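You operate a simulated robot arm through the tools that you are given. There is no shell and no other tool. Be economical: measure what you need, move in short steps, check, and stop when the job is done.

The job below is to be done with a simulated two-armed robot. You get a single attempt, and the scene is never put back.

## Task
Take the cap off the white jar and lay it down on the top of the fitter's bench.

Only the result counts: the job must be done as asked and must still hold three seconds after the hand-in. Knocking over, shifting, dropping, spilling or breaking anything else fails it. Lids that push on must go on centred and level and be pressed home; caps that screw on are set level and turned clockwise until they are tight.

## Robot
Two 7-joint arms with two-finger parallel grippers on one trunk, on a base that drives. Base frame: it is fixed to the floor where the robot stands at the start and does not move with it; the origin is under the middle of the robot, x ahead of it, y to its left, z up. Lengths are in m, angles in rad, forces in N, time in s.
The left shoulder is at the start at [0.05, 0.177, 1.129], the right one opposite. With the tool pointing down near the work surface each hand reaches from about 0.22 to 0.7 m from the robot's upright axis, wherever it stands, measured 20 degrees to its own side. Payload 3.43 kg a hand.
The TCP of each hand is the grasp point between the finger pads, 0.034 m short of the fingertips. In the tool frame z runs along the fingers and y along their closing line. Largest opening 0.128 m; finger width 0.024, thickness 0.012; the body of the gripper, 0.048 by 0.13 m, starts 0.096 m behind the TCP.
Orientation is told as [roll, pitch, yaw] about the base's x, y, z axes, in that order, counted from this pose: with the fingers straight down and closing along the base's y, the tool's x points along the base's -x, its y along +y and its z along -z.

## Interface
- The arms move only by the tool nudge_tool. It takes "left_commands", "right_commands" or both (then of equal length, played together; a hand with none holds still); each is one flat list of numbers, 7 for each row, row after row: the shift along the tool's x, y, z in units of 50 mm (1.0 is 50 mm), then the turn, a rotation vector about the tool's x, y, z in units of 8 degrees (1.0 is 8 degrees), then the gripper command, from -1 (shut) to 1 (fully open), values between in proportion. In form: [dx, dy, dz, rx, ry, rz, grip, dx, dy, dz, rx, ry, rz, grip, ...]. A call has 1 to 10 rows; each row shifts and turns the commanded pose from where the row before left it, along the tool's axes as they then stand. A call with a number of a shift or a turn outside -1 to 1 is refused whole. Rows are played at 5 a second. More than 0.05 m and 0.15 rad between two rows, or a gripper value outside its range, and nothing of the call is played. A pose out of reach is approached as far as the arm can. The call stops where the force on the tool passes 40 N (or 10 N more than at its start, if that is more) or the arm is blocked; 0.2 s more then pass. Each finger travels about 0.108 m/s and halts on what it meets, pressing with about 41 N; the grip force reading is that of the motor and also rises with nothing between the fingers. The clock runs only during rows and for 0.2 s after the last one: add rows that do not move to give the fingers time. The reply holds the time, the measured pose of the TCP, the force on the tool along the base axes, the opening and the grip force, in the units named above and with some noise, with the torque about the TCP (base axes, N m) and any sound that the robot's microphone picked up.
- Cameras (640 x 400 px; columns grow to the right, rows downward): "scene" is now at [0.1549, 0.0005, 1.3266]; the picture's right is [-0.03, -1.00, 0.00], its down [-0.32, 0.01, -0.95] and it looks along [0.95, -0.03, -0.32] (base axes); focal length 214 px, centre (320, 200). "left" rides on the left gripper at [0.076, 0.011, -0.16] in its tool frame; the picture's right is [-0.15, 0.99, 0.00], its down [-0.88, -0.13, -0.46] and it looks along [-0.45, -0.07, 0.89] (tool axes); focal length 234 px, centre (320, 200). "right" rides on the right gripper at [0.076, -0.011, -0.16] in its tool frame; the picture's right is [0.15, 0.99, 0.00], its down [-0.88, 0.13, -0.46] and it looks along [-0.45, 0.07, 0.89] (tool axes); focal length 234 px, centre (320, 200). There is no depth. A picture from a camera that has moved, and an enlarged one, comes with that camera's place and axes in the base frame and with its lens. The place of the scene camera against the robot may be out by one fixed shift of up to 0.018 m in any direction.
- capture(camera): a new picture of that camera. No time passes.
- lift_body(by): slides the trunk up (or, below 0, down) by that many m; the arms and the scene camera ride with it, the base frame stays. It gives what a move gives, with no picture.
- steer(legs): drives the robot by 1 to 6 legs, each [ahead, turn to the left] in m and rad, along the robot's own axes; the way and the turn of a leg run together, so that a leg with both is an arc; at most 1.5 m and 3.142 rad a leg. The arms and the cameras ride along, it lands a little off, and it stops where it bumps. It gives what a move gives.
- aim_head(pan, tilt): turns the head with the scene camera to pan (to the left, within 1.396 rad either way) and tilt (down, from -0.506 to 1.204), counted from straight ahead of the robot. It gives what a move gives.
- zoom(camera, box): a new picture of the part [left, top, right, bottom] of that camera's present view, enlarged. No time passes.
- finish_job(): hands the job in; it is judged then, once.

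Go step by step. Nothing tells you exact positions but the pictures and the camera data: compare them with the known pose of the tool, close in by small moves and look again before you grip or let go. The budget is 120 turns and 92 pictures, counting those below and the enlarged ones. Unless the task says otherwise, let go and move clear before handing in, and close with one line.

The tools are called after "Call:" as name(argument=value, ...) on one line, values as JSON. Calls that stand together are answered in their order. nudge_tool: Moves the arms, as the interface text tells. Its arguments: {"type":"object","properties":{"left_commands":{"type":"array","items":{"type":"number"}},"right_commands":{"type":"array","items":{"type":"number"}}},"required":[]} The other tools are called the same way: lift_body (by) slides the trunk up or down; steer (legs) drives the base; aim_head (pan, tilt) turns the head that bears the scene camera; capture (camera) takes a picture; zoom (camera, box) takes an enlarged picture of a part of a camera's view; finish_job () hands the job in.

At the start:

```text
t: 0.0
left_position: [0.3687, 0.0955, 1.1678]
left_orientation: [-0.001, -0.001, 0.001]
left_ft_force: [0.1, -2.1, 0.2]
left_wrist_torque: [0.02, -0.02, -0.02]
left_finger_gap: 0.1279
left_grasp_force: 0.0
right_position: [0.2738, -0.1116, 1.2299]
right_orientation: [0.004, -0.001, -0.002]
right_ft_force: [-0.6, 0.3, 0.1]
right_wrist_torque: [-0.01, 0.03, -0.04]
right_finger_gap: 0.1282
right_grasp_force: 0.1
trunk travel left (down, up): [-0.3, 0.101]
robot x, y, heading: [0.0043, -0.002, -0.003]
head pan, tilt: [-0.03, 0.328]
```

scene: 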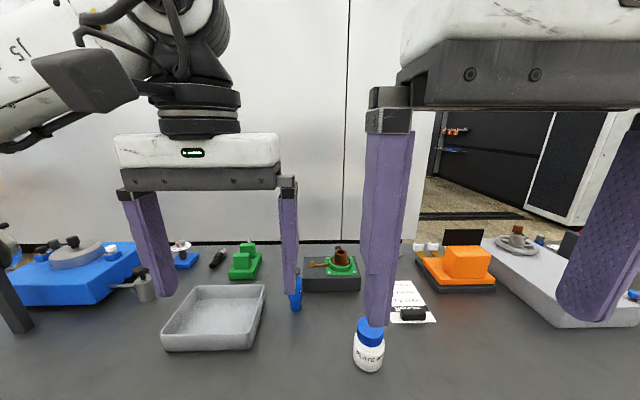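
right: 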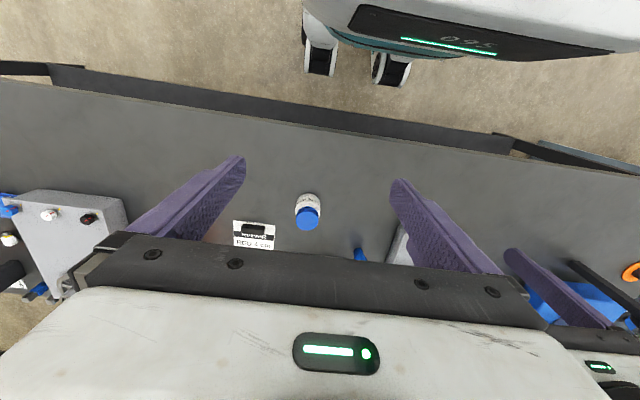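
left: 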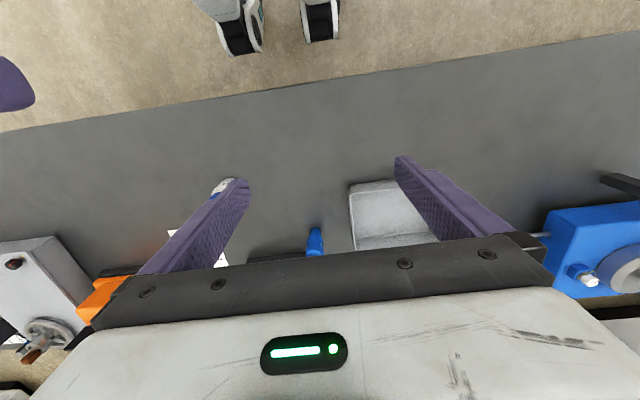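

I see a white jar with a blue cap at roughly (0.48, -0.11), ahead and a little to the right. I'll look closer before I plan the grasp.

Call:
zoom(camera="scene", box=[320, 290, 450, 390])

Call:
zoom(camera="right", box=[220, 160, 400, 270])

```text
4.00 times, centred on (385, 340) of scene
camera zoom: at [0.1549, 0.0005, 1.3266], right [-0.03, -1.0, 0.0], down [-0.32, 0.01, -0.95], along [0.95, -0.03, -0.32], focal length 858 px, centre (60, -360)
```

zoom: 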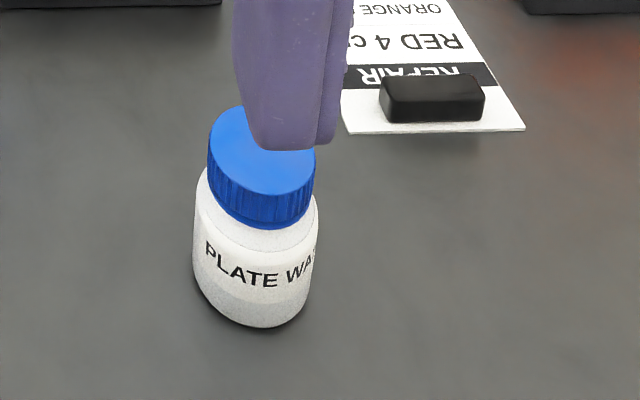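

```text
3.56 times, centred on (310, 215) of right
camera zoom: at [0.1954, -0.1251, 1.3893], right [-0.14, 0.99, 0.0], down [0.88, 0.13, 0.46], along [0.45, 0.07, -0.89], focal length 833 px, centre (356, 147)
```

zoom: 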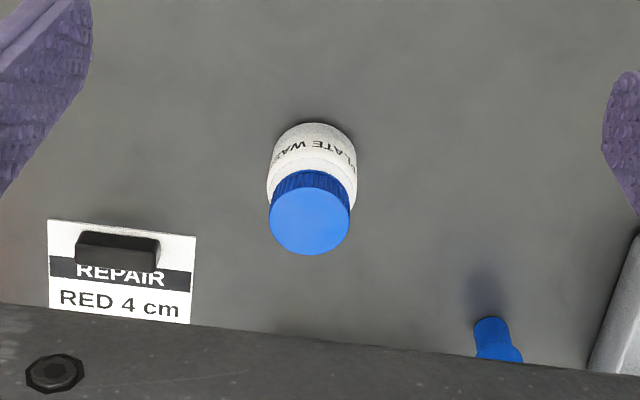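

The jar is about 0.07 m tall and 0.06 m wide, with its axis near (0.478, -0.113) and the cap top at z≈0.93. The cap looks like a screw cap. I plan to hold the body with the left hand, tilted and low, and unscrew with the right hand from above. First I'll back up 0.1 m to give the left arm room.

Call:
steer(legs=[[-0.1, 0]])

```text
t: 1.1
left_position: [0.2703, 0.0955, 1.1676]
left_orientation: [-0.001, -0.002, 0.002]
left_ft_force: [-0.5, -0.2, 0.4]
left_wrist_torque: [-0.02, -0.04, 0.0]
left_finger_gap: 0.1281
left_grasp_force: 0.1
right_position: [0.1736, -0.1113, 1.2298]
right_orientation: [0.003, -0.004, -0.002]
right_ft_force: [-0.9, 0.6, 0.0]
right_wrist_torque: [0.05, -0.05, 0.02]
right_finger_gap: 0.1283
right_grasp_force: 0.1
trunk travel left (down, up): [-0.3, 0.101]
robot x, y, heading: [-0.0938, 0.0016, 0.003]
head pan, tilt: [-0.03, 0.328]
```

Now I'll move the right hand aside and bring the left hand forward while turning it to its tilted pose.

Call:
nudge_tool(right_commands=[-0.8, -0.85, 0.15, 0, 0, 0, 1, -0.8, -0.85, 0.15, 0, 0, 0, 1, -0.8, -0.85, 0.15, 0, 0, 0, 1, -0.8, -0.85, 0.15, 0, 0, 0, 1, 0, 0, 0, 0, 0, 0, 1, 0, 0, 0, 0, 0, 0, 1, 0, 0, 0, 0, 0, 0, 1, 0, 0, 0, 0, 0, 0, 1], left_commands=[-0.65, -0.44, 0.59, 0, 0, 0, 1, -0.65, -0.44, 0.59, 0, 0, 0, 1, -0.65, -0.44, 0.59, 0, 0, 0, 1, 0, 0, 0, 0, 0, 1, 1, 0, 0, 0, 0, 0, 1, 1, 0, 0, 0, 0, 0, 1, 1, 0, 0, 0, 0, 0, 1, 1, 0, 0, 0, 0, 0, 1, 1])

Call:
nudge_tool(left_commands=[0, 0, 0, 0, -1, 0, 1, 0, 0, 0, 0, -1, 0, 1, 0, 0, 0, 0, -1, 0, 1, 0, 0, 0, 0, -1, 0, 1, 0, 0, 0, 0, -1, 0, 1, 0, 0, 0, 0, -1, 0, 1, 0, 0, 0, 0, -1, 0, 1, 0, 0, 0, 0, -0.5, 0, 1, 0, 0, 0, 0, 0, 0, 1])

Call:
capture(camera="right")

Call:
capture(camera="scene")

Call:
capture(camera="left")

```text
refused: row 1 steps farther than a row can; nothing moved
```

```text
t: 3.1
left_position: [0.2719, 0.0965, 1.168]
left_orientation: [-0.004, -1.047, 0.005]
left_ft_force: [0.8, -0.2, 0.6]
left_wrist_torque: [-0.01, -0.03, 0.03]
left_finger_gap: 0.128
left_grasp_force: 0.1
right_position: [0.1751, -0.1135, 1.2305]
right_orientation: [0.0, -0.002, -0.001]
right_ft_force: [-0.2, 0.5, 0.8]
right_wrist_torque: [0.0, 0.01, -0.04]
right_finger_gap: 0.128
right_grasp_force: 0.1
trunk travel left (down, up): [-0.3, 0.101]
robot x, y, heading: [-0.098, -0.0008, 0.001]
head pan, tilt: [-0.03, 0.328]
```

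```text
86 pictures are left
camera right: at [0.0975, -0.125, 1.3893], right [-0.14, 0.99, 0.0], down [0.88, 0.13, 0.46], along [0.45, 0.07, -0.89], focal length 234 px, centre (320, 200)
```

right: 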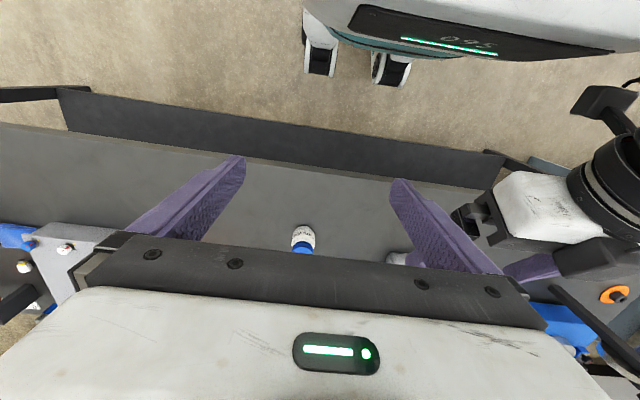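

```text
85 pictures are left
camera scene: at [0.0568, 0.0006, 1.3266], right [-0.03, -1.0, 0.0], down [-0.32, 0.01, -0.95], along [0.95, -0.03, -0.32], focal length 214 px, centre (320, 200)
```

scene: 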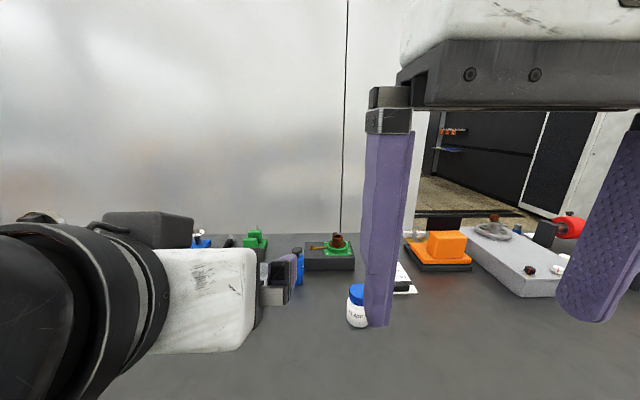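

```text
84 pictures are left
camera left: at [0.0964, 0.1078, 1.1815], right [0.07, 0.99, 0.12], down [0.04, -0.13, 0.99], along [1.0, -0.07, -0.05], focal length 234 px, centre (320, 200)
```

left: 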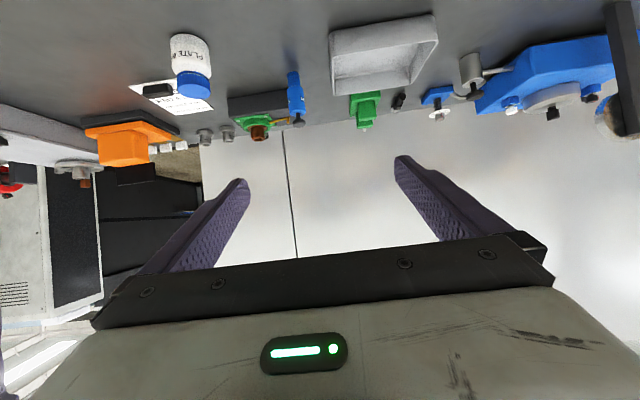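

The left hand is pitched but not yet yawed, because the first call was refused over its step size. Next I'll yaw it -40° about the vertical and move the right hand aside in smaller steps.

Call:
nudge_tool(right_commands=[-0.55, -0.57, 0.1, 0, 0, 0, 1, -0.55, -0.57, 0.1, 0, 0, 0, 1, -0.55, -0.57, 0.1, 0, 0, 0, 1, -0.55, -0.57, 0.1, 0, 0, 0, 1, -0.55, -0.57, 0.1, 0, 0, 0, 1, -0.55, -0.57, 0.1, 0, 0, 0, 1, 0, 0, 0, 0, 0, 0, 1], left_commands=[0, 0, 0, 0, 0, 0, 1, 0, 0, 0, 0.866, 0, 0.5, 1, 0, 0, 0, 0.866, 0, 0.5, 1, 0, 0, 0, 0.866, 0, 0.5, 1, 0, 0, 0, 0.866, 0, 0.5, 1, 0, 0, 0, 0.866, 0, 0.5, 1, 0, 0, 0, 0, 0, 0, 1])

Call:
capture(camera="left")

Call:
capture(camera="right")

```text
t: 4.7
left_position: [0.2789, 0.091, 1.1765]
left_orientation: [-0.005, -1.049, -0.696]
left_ft_force: [-0.5, -0.7, 0.1]
left_wrist_torque: [-0.03, -0.03, -0.04]
left_finger_gap: 0.1282
left_grasp_force: 0.1
left hand out of reach, approached as far as the arm can: row 3, 4
right_position: [0.3387, -0.2855, 1.1991]
right_orientation: [0.002, -0.001, -0.001]
right_ft_force: [0.8, 0.4, 0.0]
right_wrist_torque: [0.0, -0.03, 0.0]
right_finger_gap: 0.128
right_grasp_force: 0.1
trunk travel left (down, up): [-0.3, 0.101]
robot x, y, heading: [-0.1009, -0.0027, 0.0]
head pan, tilt: [-0.03, 0.328]
```

```text
83 pictures are left
camera left: at [0.1517, 0.2136, 1.1906], right [0.69, 0.71, 0.13], down [-0.05, -0.13, 0.99], along [0.72, -0.69, -0.05], focal length 234 px, centre (320, 200)
```

left: 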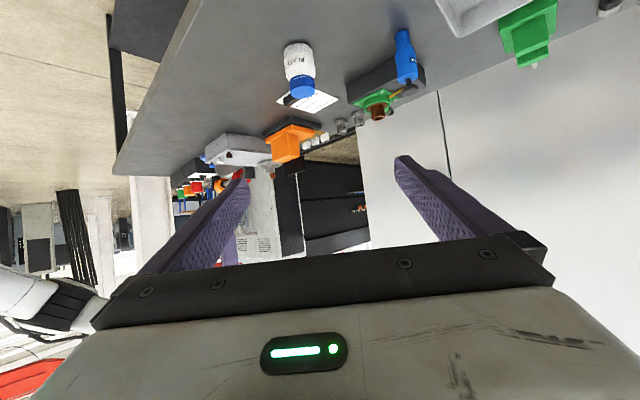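

```text
82 pictures are left
camera right: at [0.2615, -0.2978, 1.3595], right [-0.14, 0.99, 0.0], down [0.88, 0.13, 0.46], along [0.45, 0.07, -0.89], focal length 234 px, centre (320, 200)
```

right: 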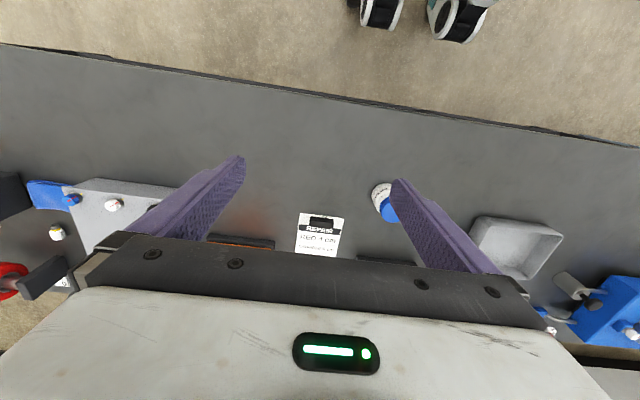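

Left orientation is right. I'll move it onto the approach line, about 0.25 m back from the jar.

Call:
nudge_tool(left_commands=[0.56, -0.145, 0.635, 0, 0, 0, 1, 0.56, -0.145, 0.635, 0, 0, 0, 1, 0.56, -0.145, 0.635, 0, 0, 0, 1, 0.56, -0.145, 0.635, 0, 0, 0, 1, 0, 0, 0, 0, 0, 0, 1])

Call:
capture(camera="left")

Call:
capture(camera="scene")

```text
t: 5.9
left_position: [0.3223, 0.0316, 1.0256]
left_orientation: [-0.003, -1.049, -0.694]
left_ft_force: [-1.4, -0.5, 0.2]
left_wrist_torque: [0.01, 0.03, 0.02]
left_finger_gap: 0.1283
left_grasp_force: 0.0
left hand out of reach, approached as far as the arm can: row 1, 2, 3
right_position: [0.3374, -0.2841, 1.1987]
right_orientation: [0.002, -0.003, -0.001]
right_ft_force: [-0.1, -1.4, -0.1]
right_wrist_torque: [0.01, -0.04, 0.01]
right_finger_gap: 0.128
right_grasp_force: 0.0
trunk travel left (down, up): [-0.3, 0.101]
robot x, y, heading: [-0.0969, -0.0014, 0.001]
head pan, tilt: [-0.03, 0.328]
```

```text
81 pictures are left
camera left: at [0.1967, 0.1532, 1.0408], right [0.69, 0.71, 0.13], down [-0.05, -0.13, 0.99], along [0.72, -0.69, -0.05], focal length 234 px, centre (320, 200)
```

left: 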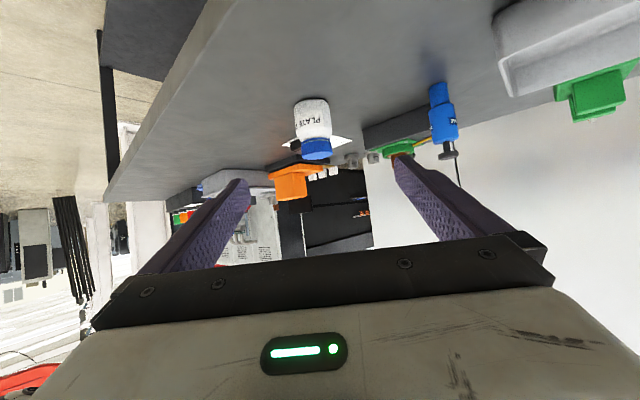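

```text
80 pictures are left
camera scene: at [0.0567, 0.0006, 1.3267], right [-0.03, -1.0, 0.0], down [-0.32, 0.01, -0.95], along [0.95, -0.03, -0.32], focal length 214 px, centre (320, 200)
```

scene: 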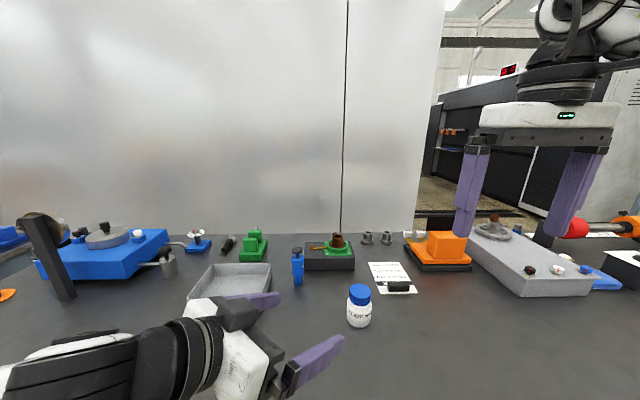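

Call:
zoom(camera="left", box=[250, 80, 390, 170])

Call:
zoom(camera="right", box=[330, 160, 450, 240])

Call:
zoom(camera="scene", box=[310, 270, 410, 340])

```text
4.44 times, centred on (320, 125) of left
camera zoom: at [0.1967, 0.1532, 1.0408], right [0.69, 0.71, 0.13], down [-0.05, -0.13, 0.99], along [0.72, -0.69, -0.05], focal length 1041 px, centre (320, 533)
```

zoom: 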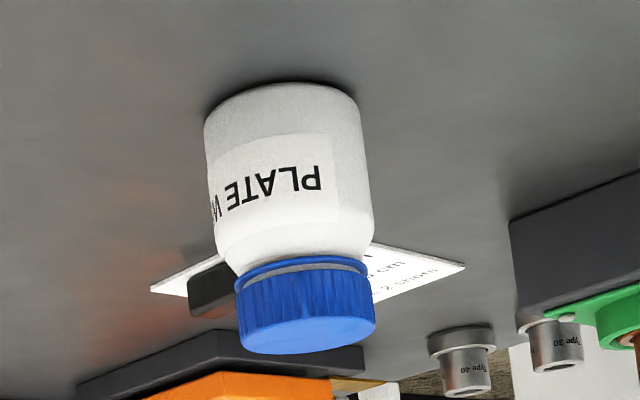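

```text
5.00 times, centred on (390, 200) of right
camera zoom: at [0.2612, -0.2972, 1.3596], right [-0.14, 0.99, 0.0], down [0.88, 0.13, 0.46], along [0.45, 0.07, -0.89], focal length 1171 px, centre (-30, 200)
```

zoom: 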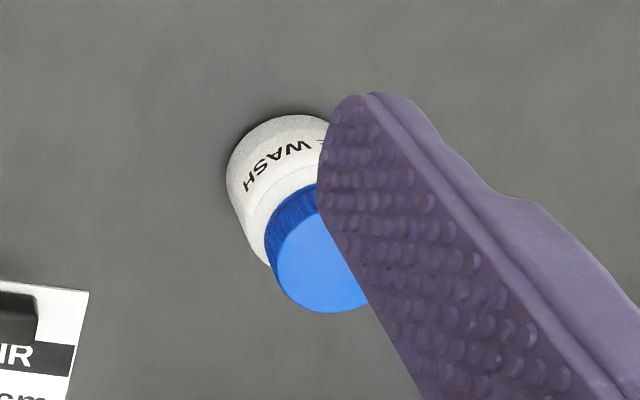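

```text
5.71 times, centred on (360, 305) of scene
camera zoom: at [0.0567, 0.0006, 1.3267], right [-0.03, -1.0, 0.0], down [-0.32, 0.01, -0.95], along [0.95, -0.03, -0.32], focal length 1226 px, centre (91, -400)
```

zoom: 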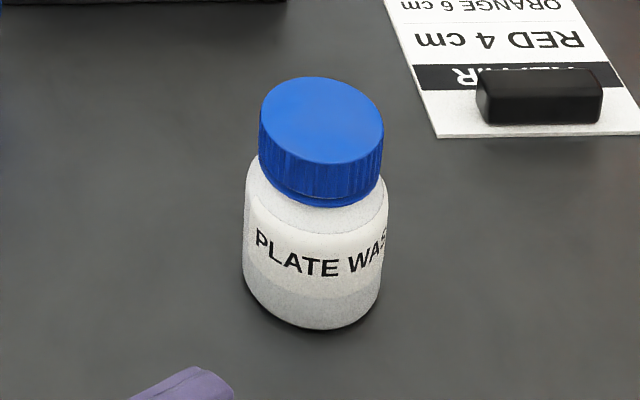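

The three views agree on a jar axis of about (0.483, -0.113), cap top at z≈0.94 and cap bottom near 0.915. I'll bring the left hand to 0.1 m short of the grasp.

Call:
nudge_tool(left_commands=[0.065, -0.033, 0.72, 0, 0, 0, 1, 0.065, -0.033, 0.72, 0, 0, 0, 1, 0.065, -0.033, 0.72, 0, 0, 0, 1, 0.065, -0.033, 0.72, 0, 0, 0, 1, 0, 0, 0, 0, 0, 0, 1])

Call:
capture(camera="left")

Call:
capture(camera="scene")

```text
t: 7.1
left_position: [0.4096, -0.0505, 0.945]
left_orientation: [-0.004, -1.049, -0.695]
left_ft_force: [0.3, 0.3, -0.6]
left_wrist_torque: [0.0, 0.03, 0.02]
left_finger_gap: 0.128
left_grasp_force: 0.1
right_position: [0.3382, -0.2856, 1.2008]
right_orientation: [0.001, 0.0, -0.001]
right_ft_force: [-0.5, -0.2, -0.3]
right_wrist_torque: [0.01, 0.0, -0.01]
right_finger_gap: 0.128
right_grasp_force: 0.2
trunk travel left (down, up): [-0.3, 0.101]
robot x, y, heading: [-0.0977, -0.0024, -0.002]
head pan, tilt: [-0.03, 0.328]
```

```text
76 pictures are left
camera left: at [0.2825, 0.0712, 0.9598], right [0.69, 0.71, 0.13], down [-0.05, -0.13, 0.99], along [0.72, -0.69, -0.05], focal length 234 px, centre (320, 200)
```

left: 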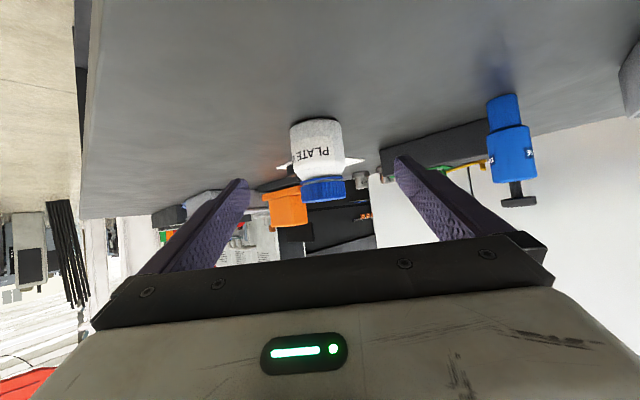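

```text
75 pictures are left
camera scene: at [0.0567, 0.0007, 1.3267], right [-0.03, -1.0, 0.0], down [-0.32, 0.01, -0.95], along [0.95, -0.03, -0.32], focal length 214 px, centre (320, 200)
```

scene: 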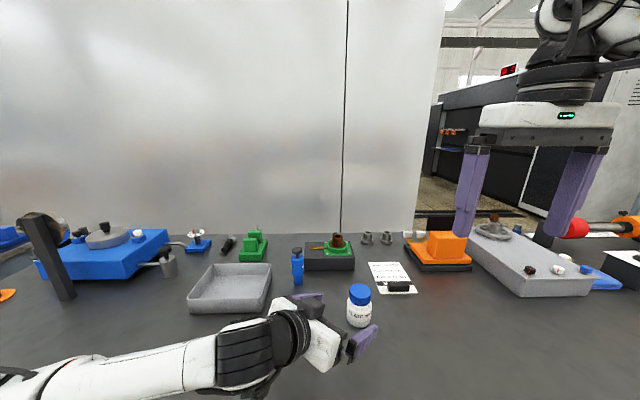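

The jar sits centred between the open left fingers. I'll advance 0.097 m so the fingers straddle the jar body.

Call:
nudge_tool(left_commands=[0.01, -0.005, 0.4, 0, 0, 0, 1, 0.01, -0.005, 0.4, 0, 0, 0, 1, 0.01, 0, 0.4, 0, 0, 0, 1, 0.01, 0, 0.4, 0, 0, 0, 1, 0.01, 0, 0.35, 0, 0, 0, 1, 0, 0, 0, 0, 0, 0, 1])

Call:
capture(camera="left")

Call:
zoom(camera="scene", box=[290, 260, 430, 350])

Call:
capture(camera="right")

```text
t: 8.5
left_position: [0.4728, -0.1071, 0.8947]
left_orientation: [-0.001, -1.048, -0.695]
left_ft_force: [-0.3, -0.5, 0.3]
left_wrist_torque: [0.01, -0.01, 0.01]
left_finger_gap: 0.1279
left_grasp_force: 0.0
right_position: [0.3375, -0.2838, 1.1996]
right_orientation: [0.002, -0.002, 0.0]
right_ft_force: [0.7, -0.7, 0.9]
right_wrist_torque: [0.01, 0.05, 0.0]
right_finger_gap: 0.1277
right_grasp_force: 0.1
trunk travel left (down, up): [-0.3, 0.101]
robot x, y, heading: [-0.0963, 0.0003, 0.001]
head pan, tilt: [-0.03, 0.328]
```

```text
74 pictures are left
camera left: at [0.3462, 0.0155, 0.9076], right [0.69, 0.71, 0.13], down [-0.05, -0.13, 0.99], along [0.72, -0.69, -0.05], focal length 234 px, centre (320, 200)
```

left: 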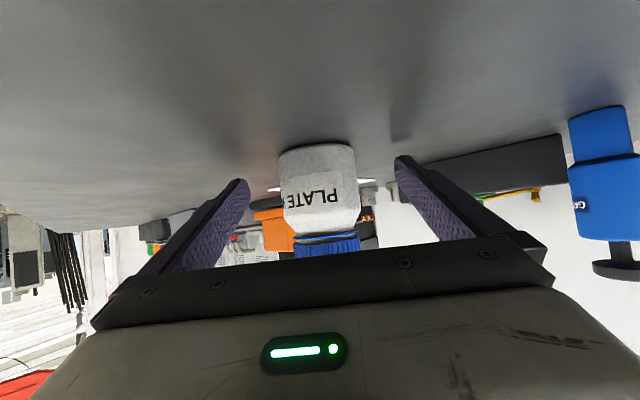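

```text
4.44 times, centred on (360, 305) of scene
camera zoom: at [0.0567, 0.0007, 1.3266], right [-0.03, -1.0, 0.0], down [-0.32, 0.01, -0.95], along [0.95, -0.03, -0.32], focal length 953 px, centre (142, -267)
```

zoom: 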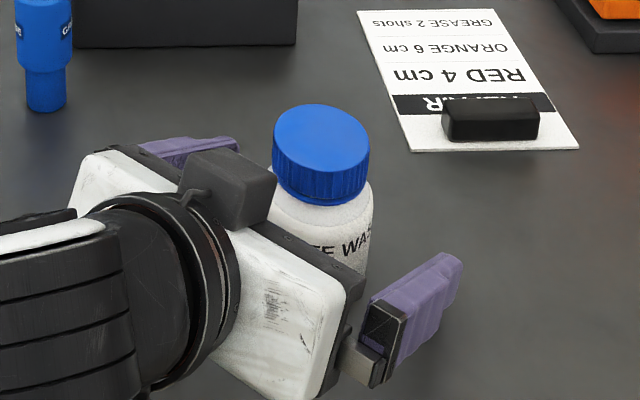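

```text
72 pictures are left
camera right: at [0.2613, -0.2972, 1.3596], right [-0.14, 0.99, 0.0], down [0.88, 0.13, 0.46], along [0.45, 0.07, -0.89], focal length 234 px, centre (320, 200)
```

right: 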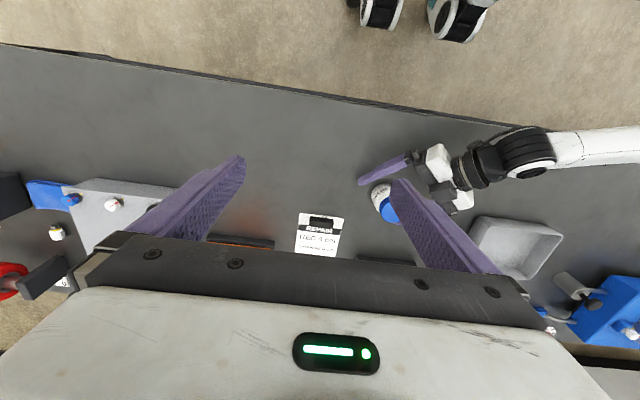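

The fingers straddle the body below the cap, so I'll close the left gripper on it.

Call:
nudge_tool(left_commands=[0, 0, 0, 0, 0, 0, -1, 0, 0, 0, 0, 0, 0, -1, 0, 0, 0, 0, 0, 0, -1, 0, 0, 0, 0, 0, 0, -1, 0, 0, 0, 0, 0, 0, -1])

Call:
capture(camera="left")

Call:
zoom(camera="scene", box=[290, 260, 430, 350])

```text
t: 9.7
left_position: [0.4737, -0.1066, 0.8938]
left_orientation: [-0.004, -1.048, -0.694]
left_ft_force: [0.6, -0.6, 0.9]
left_wrist_torque: [0.01, -0.07, 0.02]
left_finger_gap: 0.0587
left_grasp_force: 41.2
right_position: [0.3382, -0.2836, 1.1995]
right_orientation: [0.005, -0.003, 0.0]
right_ft_force: [-0.8, 1.1, 1.3]
right_wrist_torque: [0.02, 0.02, -0.01]
right_finger_gap: 0.1279
right_grasp_force: 0.0
trunk travel left (down, up): [-0.3, 0.101]
robot x, y, heading: [-0.0976, -0.0002, -0.002]
head pan, tilt: [-0.03, 0.328]
```

```text
71 pictures are left
camera left: at [0.3461, 0.0156, 0.9078], right [0.69, 0.71, 0.13], down [-0.05, -0.13, 0.99], along [0.72, -0.69, -0.05], focal length 234 px, centre (320, 200)
```

left: 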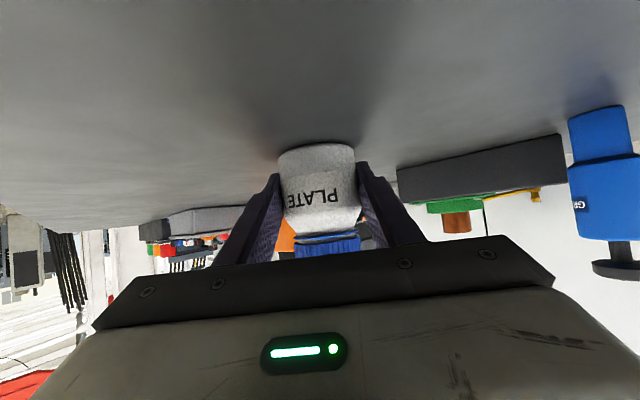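

```text
4.44 times, centred on (360, 305) of scene
camera zoom: at [0.0567, 0.0005, 1.3266], right [-0.03, -1.0, 0.0], down [-0.32, 0.01, -0.95], along [0.95, -0.03, -0.32], focal length 953 px, centre (142, -267)
```

zoom: 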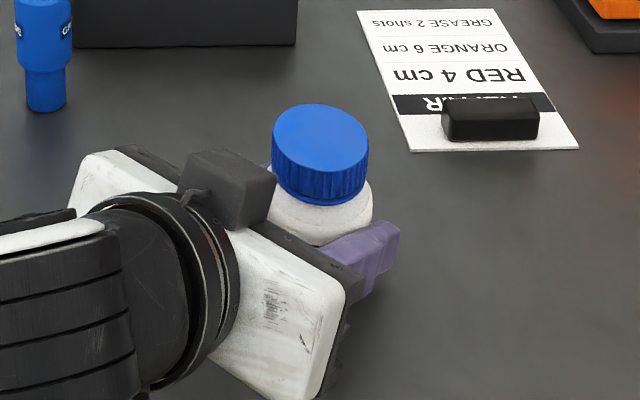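

The jar is firmly held (gap 0.0587, 41 N) and its axis is now about (0.4825, -0.114). I'll bring the right hand above the cap, then yaw it to -80° so there is room for a counter-clockwise stroke.

Call:
nudge_tool(right_commands=[-0.482, 0.567, 0.167, 0, 0, 0, 1, -0.482, 0.567, 0.167, 0, 0, 0, 1, -0.482, 0.567, 0.167, 0, 0, 0, 1, -0.482, 0.567, 0.167, 0, 0, 0, 1, -0.482, 0.567, 0.167, 0, 0, 0, 1, -0.482, 0.567, 0.167, 0, 0, 0, 1, 0, 0, 0, 0, 0, 0, 0.4])

Call:
nudge_tool(right_commands=[0, 0, 0, 0, 0, 1, 0.4, 0, 0, 0, 0, 0, 1, 0.4, 0, 0, 0, 0, 0, 1, 0.4, 0, 0, 0, 0, 0, 1, 0.4, 0, 0, 0, 0, 0, 1, 0.4, 0, 0, 0, 0, 0, 1, 0.4, 0, 0, 0, 0, 0, 1, 0.4, 0, 0, 0, 0, 0, 1, 0.4, 0, 0, 0, 0, 0, 1, 0.4, 0, 0, 0, 0, 0, 1, 0.4])

Call:
capture(camera="right")

Call:
capture(camera="scene")

```text
t: 11.3
left_position: [0.4729, -0.1066, 0.8936]
left_orientation: [-0.001, -1.049, -0.694]
left_ft_force: [0.3, -1.0, 0.6]
left_wrist_torque: [-0.02, -0.03, -0.06]
left_finger_gap: 0.0589
left_grasp_force: 40.7
right_position: [0.485, -0.115, 1.151]
right_orientation: [0.001, -0.003, -0.002]
right_ft_force: [0.2, -0.2, -0.7]
right_wrist_torque: [-0.01, -0.03, -0.01]
right_finger_gap: 0.0898
right_grasp_force: 0.2
trunk travel left (down, up): [-0.3, 0.101]
robot x, y, heading: [-0.1014, 0.0014, 0.003]
head pan, tilt: [-0.03, 0.328]
```

```text
t: 13.5
left_position: [0.4727, -0.1056, 0.8933]
left_orientation: [-0.003, -1.049, -0.694]
left_ft_force: [-0.5, -0.4, 1.3]
left_wrist_torque: [0.0, -0.04, -0.03]
left_finger_gap: 0.0586
left_grasp_force: 41.3
right_position: [0.4835, -0.1132, 1.1496]
right_orientation: [0.002, 0.003, -1.4]
right_ft_force: [-0.8, 1.3, -1.0]
right_wrist_torque: [0.02, 0.01, 0.0]
right_finger_gap: 0.0897
right_grasp_force: 0.1
trunk travel left (down, up): [-0.3, 0.101]
robot x, y, heading: [-0.0978, 0.0023, -0.004]
head pan, tilt: [-0.03, 0.328]
```

```text
69 pictures are left
camera right: at [0.4589, -0.0427, 1.3101], right [0.95, 0.31, 0.0], down [0.28, -0.85, 0.45], along [0.14, -0.43, -0.89], focal length 234 px, centre (320, 200)
```

right: 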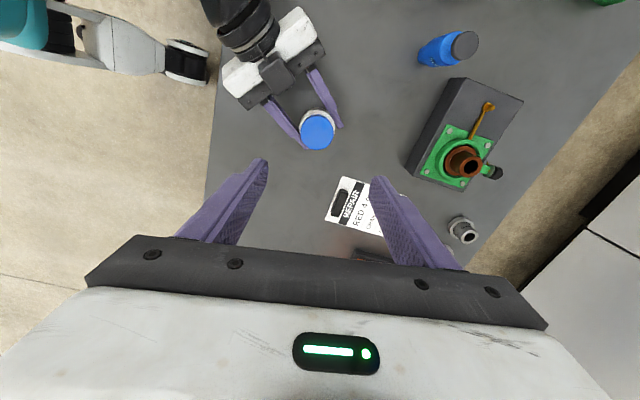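

```text
68 pictures are left
camera scene: at [0.0567, 0.0006, 1.3267], right [-0.03, -1.0, 0.0], down [-0.32, 0.01, -0.95], along [0.95, -0.03, -0.32], focal length 214 px, centre (320, 200)
```

scene: 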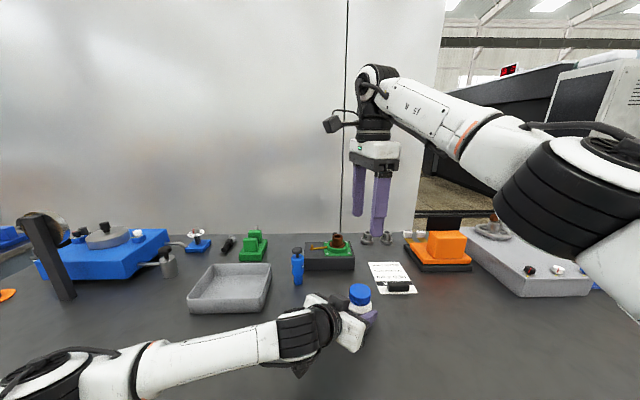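

The right hand is over the cap. I'll descend to z≈1.02 and measure the cap's offset again.

Call:
nudge_tool(right_commands=[0, 0, 0.65, 0, 0, 0, 0.4, 0, 0, 0.65, 0, 0, 0, 0.4, 0, 0, 0.65, 0, 0, 0, 0.4, 0, 0, 0.65, 0, 0, 0, 0.4, 0, 0, 0, 0, 0, 0, 0.4])

Call:
capture(camera="right")

Call:
zoom(camera="scene", box=[290, 230, 430, 350])

```text
t: 14.7
left_position: [0.4726, -0.1061, 0.8941]
left_orientation: [-0.001, -1.05, -0.695]
left_ft_force: [-0.2, 0.0, 1.1]
left_wrist_torque: [0.07, -0.06, 0.01]
left_finger_gap: 0.0584
left_grasp_force: 40.2
right_position: [0.485, -0.1151, 1.0207]
right_orientation: [0.006, 0.001, -1.398]
right_ft_force: [0.3, -1.0, -0.3]
right_wrist_torque: [0.03, 0.03, 0.0]
right_finger_gap: 0.0897
right_grasp_force: 0.1
trunk travel left (down, up): [-0.3, 0.101]
robot x, y, heading: [-0.0988, -0.0036, 0.003]
head pan, tilt: [-0.03, 0.328]
```

```text
67 pictures are left
camera right: at [0.4603, -0.0437, 1.1802], right [0.95, 0.31, 0.0], down [0.28, -0.85, 0.45], along [0.15, -0.43, -0.89], focal length 234 px, centre (320, 200)
```

right: 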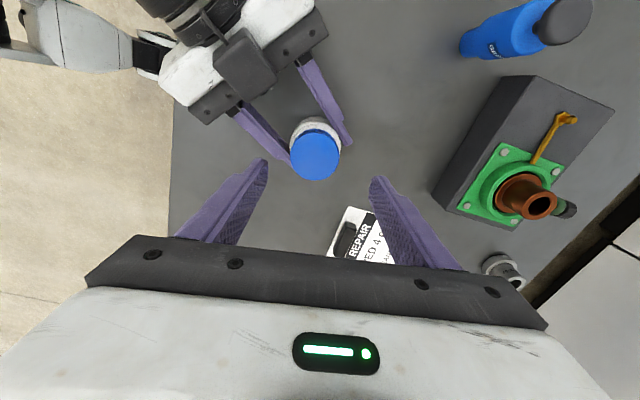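

```text
3.33 times, centred on (360, 290) of scene
camera zoom: at [0.0567, 0.0006, 1.3266], right [-0.03, -1.0, 0.0], down [-0.32, 0.01, -0.95], along [0.95, -0.03, -0.32], focal length 715 px, centre (187, -100)
```

zoom: 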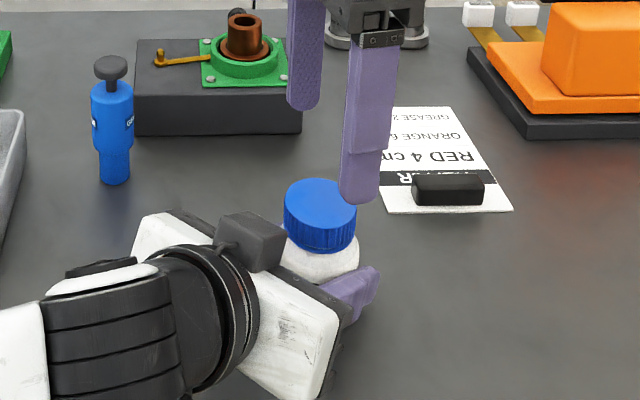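

From two heights the cap comes out at about (0.478, -0.110), so I'll correct about 6 mm in each tool axis and then lower around the cap.

Call:
nudge_tool(right_commands=[0.13, -0.115, 0.2, 0, 0, 0, 0.3, 0, 0, 0.3, 0, 0, 0, 0.3, 0, 0, 0, 0, 0, 0, 0.3])

Call:
capture(camera="right")

Call:
zoom(camera="scene", box=[290, 230, 430, 350])

```text
t: 15.5
left_position: [0.471, -0.1064, 0.8928]
left_orientation: [-0.003, -1.05, -0.694]
left_ft_force: [-0.9, 1.1, 1.3]
left_wrist_torque: [0.06, -0.06, 0.01]
left_finger_gap: 0.0583
left_grasp_force: 40.9
right_position: [0.4776, -0.1078, 0.9939]
right_orientation: [0.002, 0.001, -1.398]
right_ft_force: [0.4, 0.8, 0.4]
right_wrist_torque: [-0.02, -0.04, 0.0]
right_finger_gap: 0.0831
right_grasp_force: 0.0
trunk travel left (down, up): [-0.3, 0.101]
robot x, y, heading: [-0.0964, 0.0017, 0.004]
head pan, tilt: [-0.03, 0.328]
```

```text
65 pictures are left
camera right: at [0.4521, -0.0371, 1.1548], right [0.95, 0.31, 0.0], down [0.28, -0.85, 0.45], along [0.14, -0.43, -0.89], focal length 234 px, centre (320, 200)
```

right: 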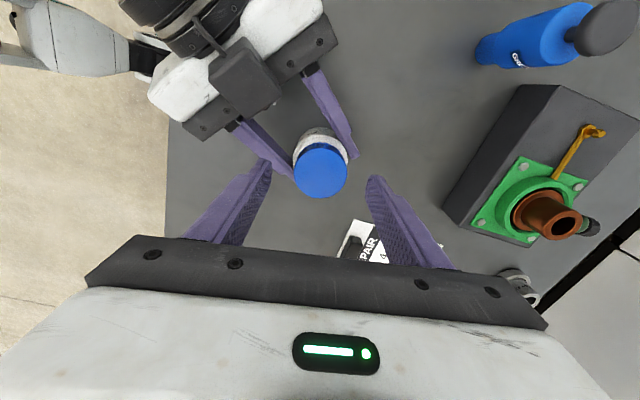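

```text
3.33 times, centred on (360, 290) of scene
camera zoom: at [0.0567, 0.0006, 1.3266], right [-0.03, -1.0, 0.0], down [-0.32, 0.01, -0.95], along [0.95, -0.03, -0.32], focal length 715 px, centre (187, -100)
```

zoom: 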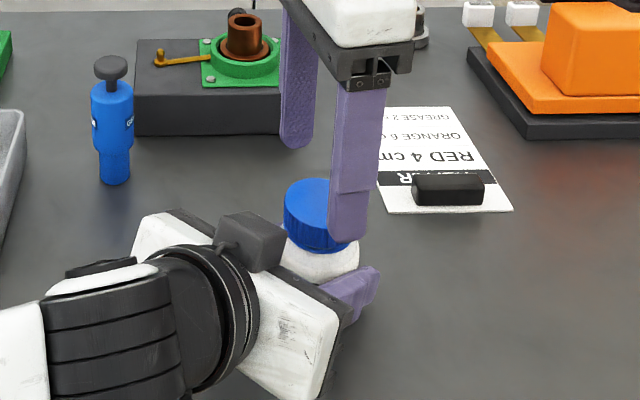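

The hand is now centred on the cap. I'll descend 0.032 m so the fingertips reach the lower part of the cap, then check.

Call:
nudge_tool(right_commands=[-0.02, 0, 0.2, 0, 0, 0, 0.3, 0, 0, 0.2, 0, 0, 0, 0.3, 0, 0, 0.22, 0, 0, 0, 0.3, 0, 0, 0, 0, 0, 0, 0.3])

Call:
capture(camera="right")

Call:
zoom(camera="scene", box=[290, 230, 430, 350])

Call:
zoom(camera="left", box=[240, 130, 400, 260])

```text
t: 16.5
left_position: [0.4725, -0.1063, 0.8928]
left_orientation: [-0.002, -1.049, -0.696]
left_ft_force: [-0.3, 0.7, 0.0]
left_wrist_torque: [0.03, -0.24, -0.01]
left_finger_gap: 0.0586
left_grasp_force: 40.6
right_position: [0.4774, -0.1083, 0.9642]
right_orientation: [0.004, 0.0, -1.398]
right_ft_force: [-0.8, 0.3, 2.7]
right_wrist_torque: [-0.04, 0.12, 0.01]
right_finger_gap: 0.0832
right_grasp_force: 0.0
trunk travel left (down, up): [-0.3, 0.101]
robot x, y, heading: [-0.1015, 0.0011, -0.002]
head pan, tilt: [-0.03, 0.328]
```

```text
63 pictures are left
camera right: at [0.4521, -0.038, 1.1239], right [0.95, 0.31, 0.0], down [0.28, -0.85, 0.45], along [0.15, -0.43, -0.89], focal length 234 px, centre (320, 200)
```

right: 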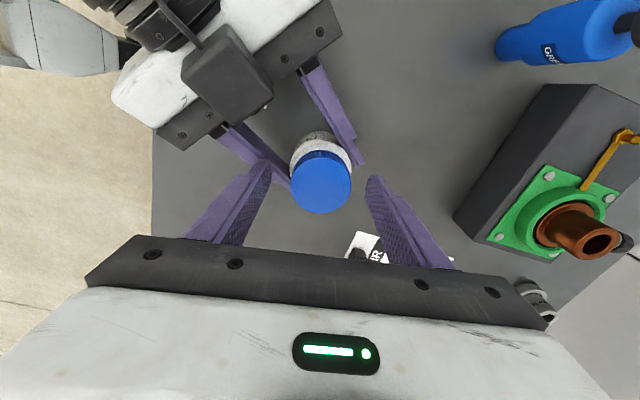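

```text
3.33 times, centred on (360, 290) of scene
camera zoom: at [0.0566, 0.0006, 1.3267], right [-0.03, -1.0, 0.0], down [-0.32, 0.01, -0.95], along [0.95, -0.03, -0.32], focal length 715 px, centre (187, -100)
```

zoom: 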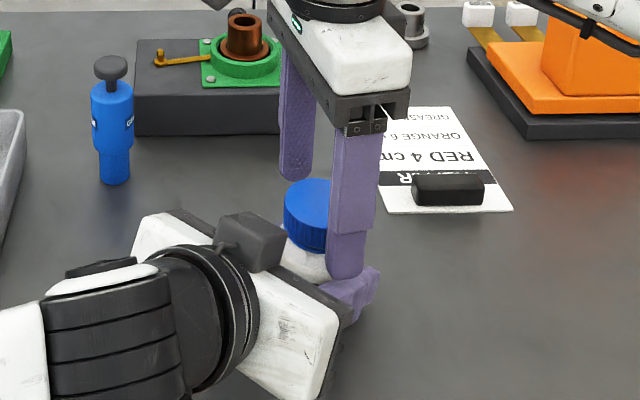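

```text
3.08 times, centred on (320, 195) of left
camera zoom: at [0.346, 0.0157, 0.9077], right [0.69, 0.71, 0.13], down [-0.05, -0.13, 0.99], along [0.72, -0.69, -0.05], focal length 720 px, centre (320, 215)
```

zoom: 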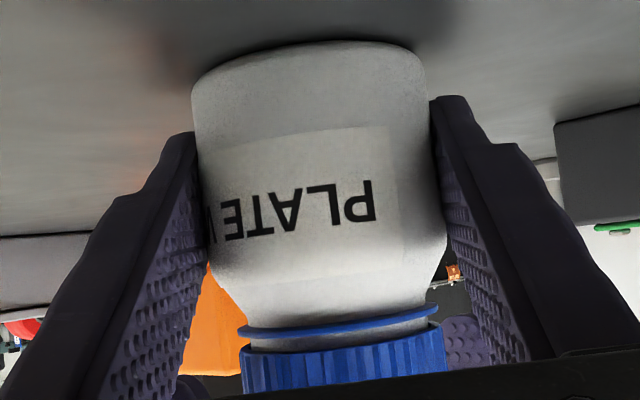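

There's a faint contact (2.7 N), most likely a right fingertip on top of a left finger. I'll raise 4 mm and close the right gripper on the cap.

Call:
nudge_tool(right_commands=[0, 0, -0.09, 0, 0, 0, 0.3, 0, 0, 0, 0, 0, 0, -1, 0, 0, 0, 0, 0, 0, -1, 0, 0, 0, 0, 0, 0, -1])

Call:
capture(camera="right")

Call:
zoom(camera="left", box=[240, 130, 400, 260])

```text
t: 17.5
left_position: [0.4727, -0.1065, 0.894]
left_orientation: [-0.002, -1.047, -0.693]
left_ft_force: [-5.0, 0.4, 1.7]
left_wrist_torque: [0.12, -0.26, -0.04]
left_finger_gap: 0.0587
left_grasp_force: 40.6
right_position: [0.4777, -0.1083, 0.9682]
right_orientation: [0.002, 0.0, -1.399]
right_ft_force: [5.5, 0.1, -0.9]
right_wrist_torque: [0.0, -0.21, 0.0]
right_finger_gap: 0.0481
right_grasp_force: 41.3
trunk travel left (down, up): [-0.3, 0.101]
robot x, y, heading: [-0.0986, -0.0003, -0.003]
head pan, tilt: [-0.03, 0.328]
```

```text
60 pictures are left
camera right: at [0.4525, -0.0376, 1.1284], right [0.95, 0.31, 0.0], down [0.28, -0.85, 0.45], along [0.15, -0.43, -0.89], focal length 234 px, centre (320, 200)
```

right: 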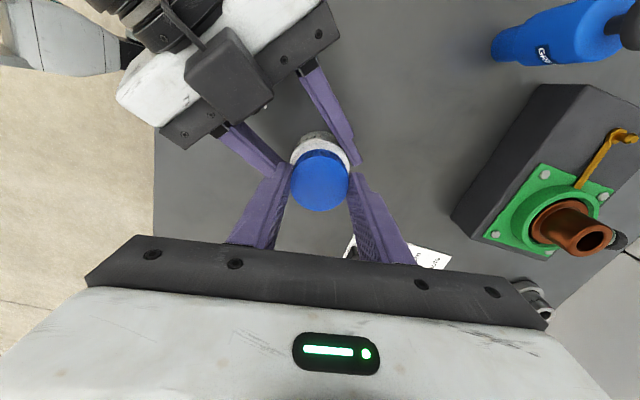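

```text
3.08 times, centred on (320, 195) of left
camera zoom: at [0.3458, 0.0155, 0.9076], right [0.69, 0.71, 0.13], down [-0.05, -0.13, 0.99], along [0.72, -0.69, -0.05], focal length 720 px, centre (320, 215)
```

zoom: 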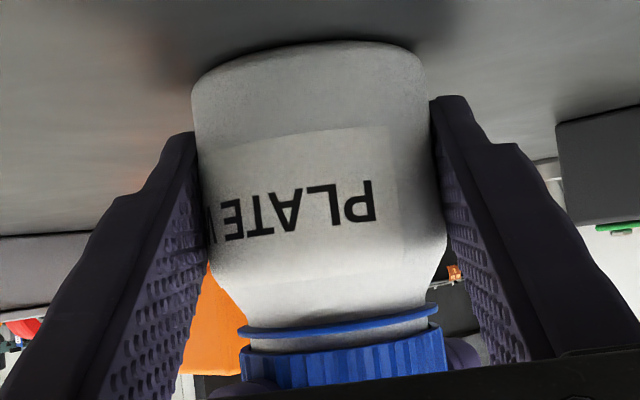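

The cap is gripped (48 mm across, 41 N). I'll turn it counter-clockwise by 24° first and watch the torques.

Call:
nudge_tool(right_commands=[0, 0.02, 0, 0, 0, 0, -1, 0, 0, -0.002, 0, 0, -1, -1, 0, 0, -0.002, 0, 0, -1, -1, 0, 0, -0.002, 0, 0, -1, -1])

Call:
zoom(camera="left", box=[240, 130, 400, 260])

```text
t: 18.5
left_position: [0.4747, -0.106, 0.8938]
left_orientation: [-0.001, -1.05, -0.695]
left_ft_force: [3.9, -3.1, -0.8]
left_wrist_torque: [0.11, 0.17, 0.02]
left_finger_gap: 0.0584
left_grasp_force: 40.9
right_position: [0.479, -0.1082, 0.9681]
right_orientation: [0.003, 0.003, -0.976]
right_ft_force: [-4.5, 3.4, 0.1]
right_wrist_torque: [0.15, 0.16, 0.01]
right_finger_gap: 0.0481
right_grasp_force: 40.6
trunk travel left (down, up): [-0.3, 0.101]
robot x, y, heading: [-0.0966, -0.0048, -0.002]
head pan, tilt: [-0.03, 0.328]
```

```text
3.08 times, centred on (320, 195) of left
camera zoom: at [0.3467, 0.016, 0.9076], right [0.69, 0.71, 0.13], down [-0.05, -0.13, 0.99], along [0.72, -0.69, -0.05], focal length 720 px, centre (320, 215)
```

zoom: 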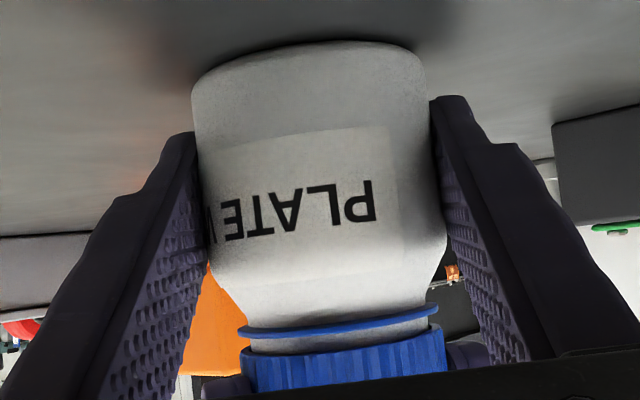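

The cap turns, the jar stays still and the torque is near zero. I'll continue the stroke with a slight rise.

Call:
nudge_tool(right_commands=[0.015, 0, -0.004, 0, 0, -1, -1, 0, 0, -0.004, 0, 0, -1, -1, 0, 0, -0.004, 0, 0, -1, -1, 0, 0, -0.004, 0, 0, -1, -1, 0, 0, -0.004, 0, 0, -1, -1, 0, 0, -0.004, 0, 0, -1, -1, 0, 0, -0.004, 0, 0, -1, -1])

Call:
zoom(camera="left", box=[240, 130, 400, 260])

Call:
capture(camera="right")

```text
t: 20.1
left_position: [0.4746, -0.1045, 0.8932]
left_orientation: [0.0, -1.049, -0.691]
left_ft_force: [8.3, 5.9, 1.7]
left_wrist_torque: [-0.28, 0.32, 0.07]
left_finger_gap: 0.0585
left_grasp_force: 41.1
right_position: [0.4785, -0.1093, 0.9692]
right_orientation: [-0.001, -0.001, -0.001]
right_ft_force: [-10.3, -6.5, -2.6]
right_wrist_torque: [-0.21, 0.38, 0.0]
right_finger_gap: 0.048
right_grasp_force: 41.3
trunk travel left (down, up): [-0.3, 0.101]
robot x, y, heading: [-0.0987, -0.0017, 0.002]
head pan, tilt: [-0.03, 0.328]
```

```text
3.08 times, centred on (320, 195) of left
camera zoom: at [0.347, 0.0164, 0.9078], right [0.69, 0.71, 0.13], down [-0.05, -0.13, 0.99], along [0.72, -0.69, -0.05], focal length 720 px, centre (320, 215)
```

zoom: 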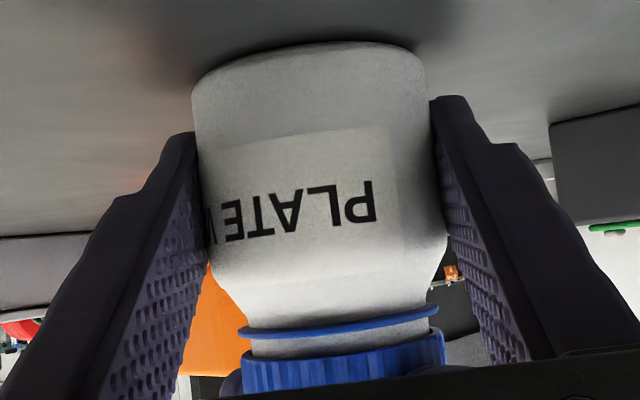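

```text
56 pictures are left
camera right: at [0.4012, -0.1219, 1.1297], right [-0.15, 0.99, 0.0], down [0.88, 0.13, 0.46], along [0.45, 0.07, -0.89], focal length 234 px, centre (320, 200)
```

right: 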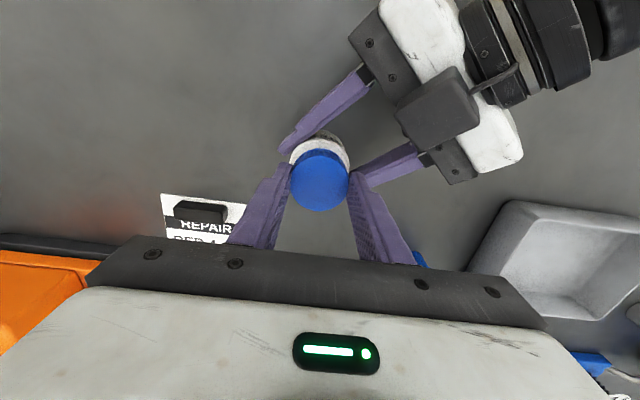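

The gap between cap and neck ring has grown, so it is unscrewing. I'll open slightly, lift clear, and rotate back for another stroke.

Call:
nudge_tool(right_commands=[0, 0, 0, 0, 0, 0, 0.05, 0, 0, 0, 0, 0, 0, 0.05, 0, 0, -0.5, 0, 0, 0, 0.05, 0, 0, 0, 0, 0, 0, 0.05])

Call:
nudge_tool(right_commands=[0, 0, 0, 0, 0, 1, 0.1, 0, 0, 0, 0, 0, 1, 0.1, 0, 0, 0, 0, 0, 1, 0.1, 0, 0, 0, 0, 0, 1, 0.1, 0, 0, 0, 0, 0, 1, 0.1, 0, 0, 0, 0, 0, 1, 0.1, 0, 0, 0, 0, 0, 1, 0.1, 0, 0, 0, 0, 0, 1, 0.1, 0, 0, 0, 0, 0, 1, 0.1, 0, 0, 0, 0, 0, 1, 0.1])

Call:
capture(camera="right")

```text
t: 21.1
left_position: [0.4739, -0.1059, 0.8933]
left_orientation: [-0.004, -1.048, -0.695]
left_ft_force: [0.4, 0.4, -0.2]
left_wrist_torque: [0.01, -0.05, -0.01]
left_finger_gap: 0.0585
left_grasp_force: 41.7
right_position: [0.4767, -0.1074, 0.9949]
right_orientation: [0.002, -0.001, -0.003]
right_ft_force: [0.0, -0.3, -0.4]
right_wrist_torque: [0.03, -0.01, 0.0]
right_finger_gap: 0.0672
right_grasp_force: 0.1
trunk travel left (down, up): [-0.3, 0.101]
robot x, y, heading: [-0.095, -0.0039, 0.002]
head pan, tilt: [-0.03, 0.328]
```

```text
t: 23.3
left_position: [0.4729, -0.1062, 0.893]
left_orientation: [-0.004, -1.049, -0.695]
left_ft_force: [0.1, 0.0, -0.9]
left_wrist_torque: [0.03, -0.03, 0.05]
left_finger_gap: 0.0583
left_grasp_force: 41.1
right_position: [0.4782, -0.1083, 0.9942]
right_orientation: [0.003, 0.001, -1.4]
right_ft_force: [0.4, 0.3, 0.7]
right_wrist_torque: [0.0, -0.01, 0.0]
right_finger_gap: 0.0701
right_grasp_force: 0.1
trunk travel left (down, up): [-0.3, 0.101]
robot x, y, heading: [-0.0988, -0.0009, 0.002]
head pan, tilt: [-0.03, 0.328]
```

```text
55 pictures are left
camera right: at [0.4535, -0.0369, 1.1557], right [0.95, 0.31, 0.0], down [0.28, -0.85, 0.45], along [0.14, -0.43, -0.89], focal length 234 px, centre (320, 200)
```

right: 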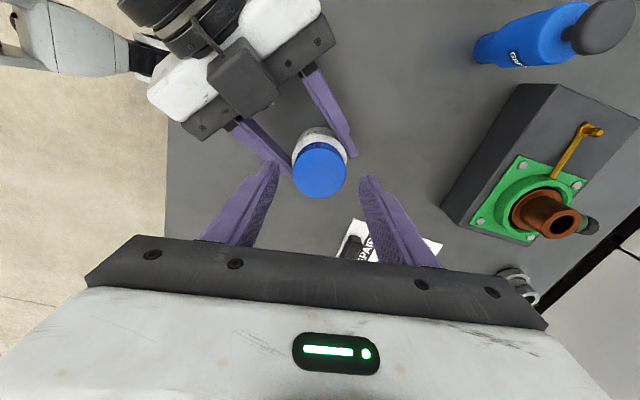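

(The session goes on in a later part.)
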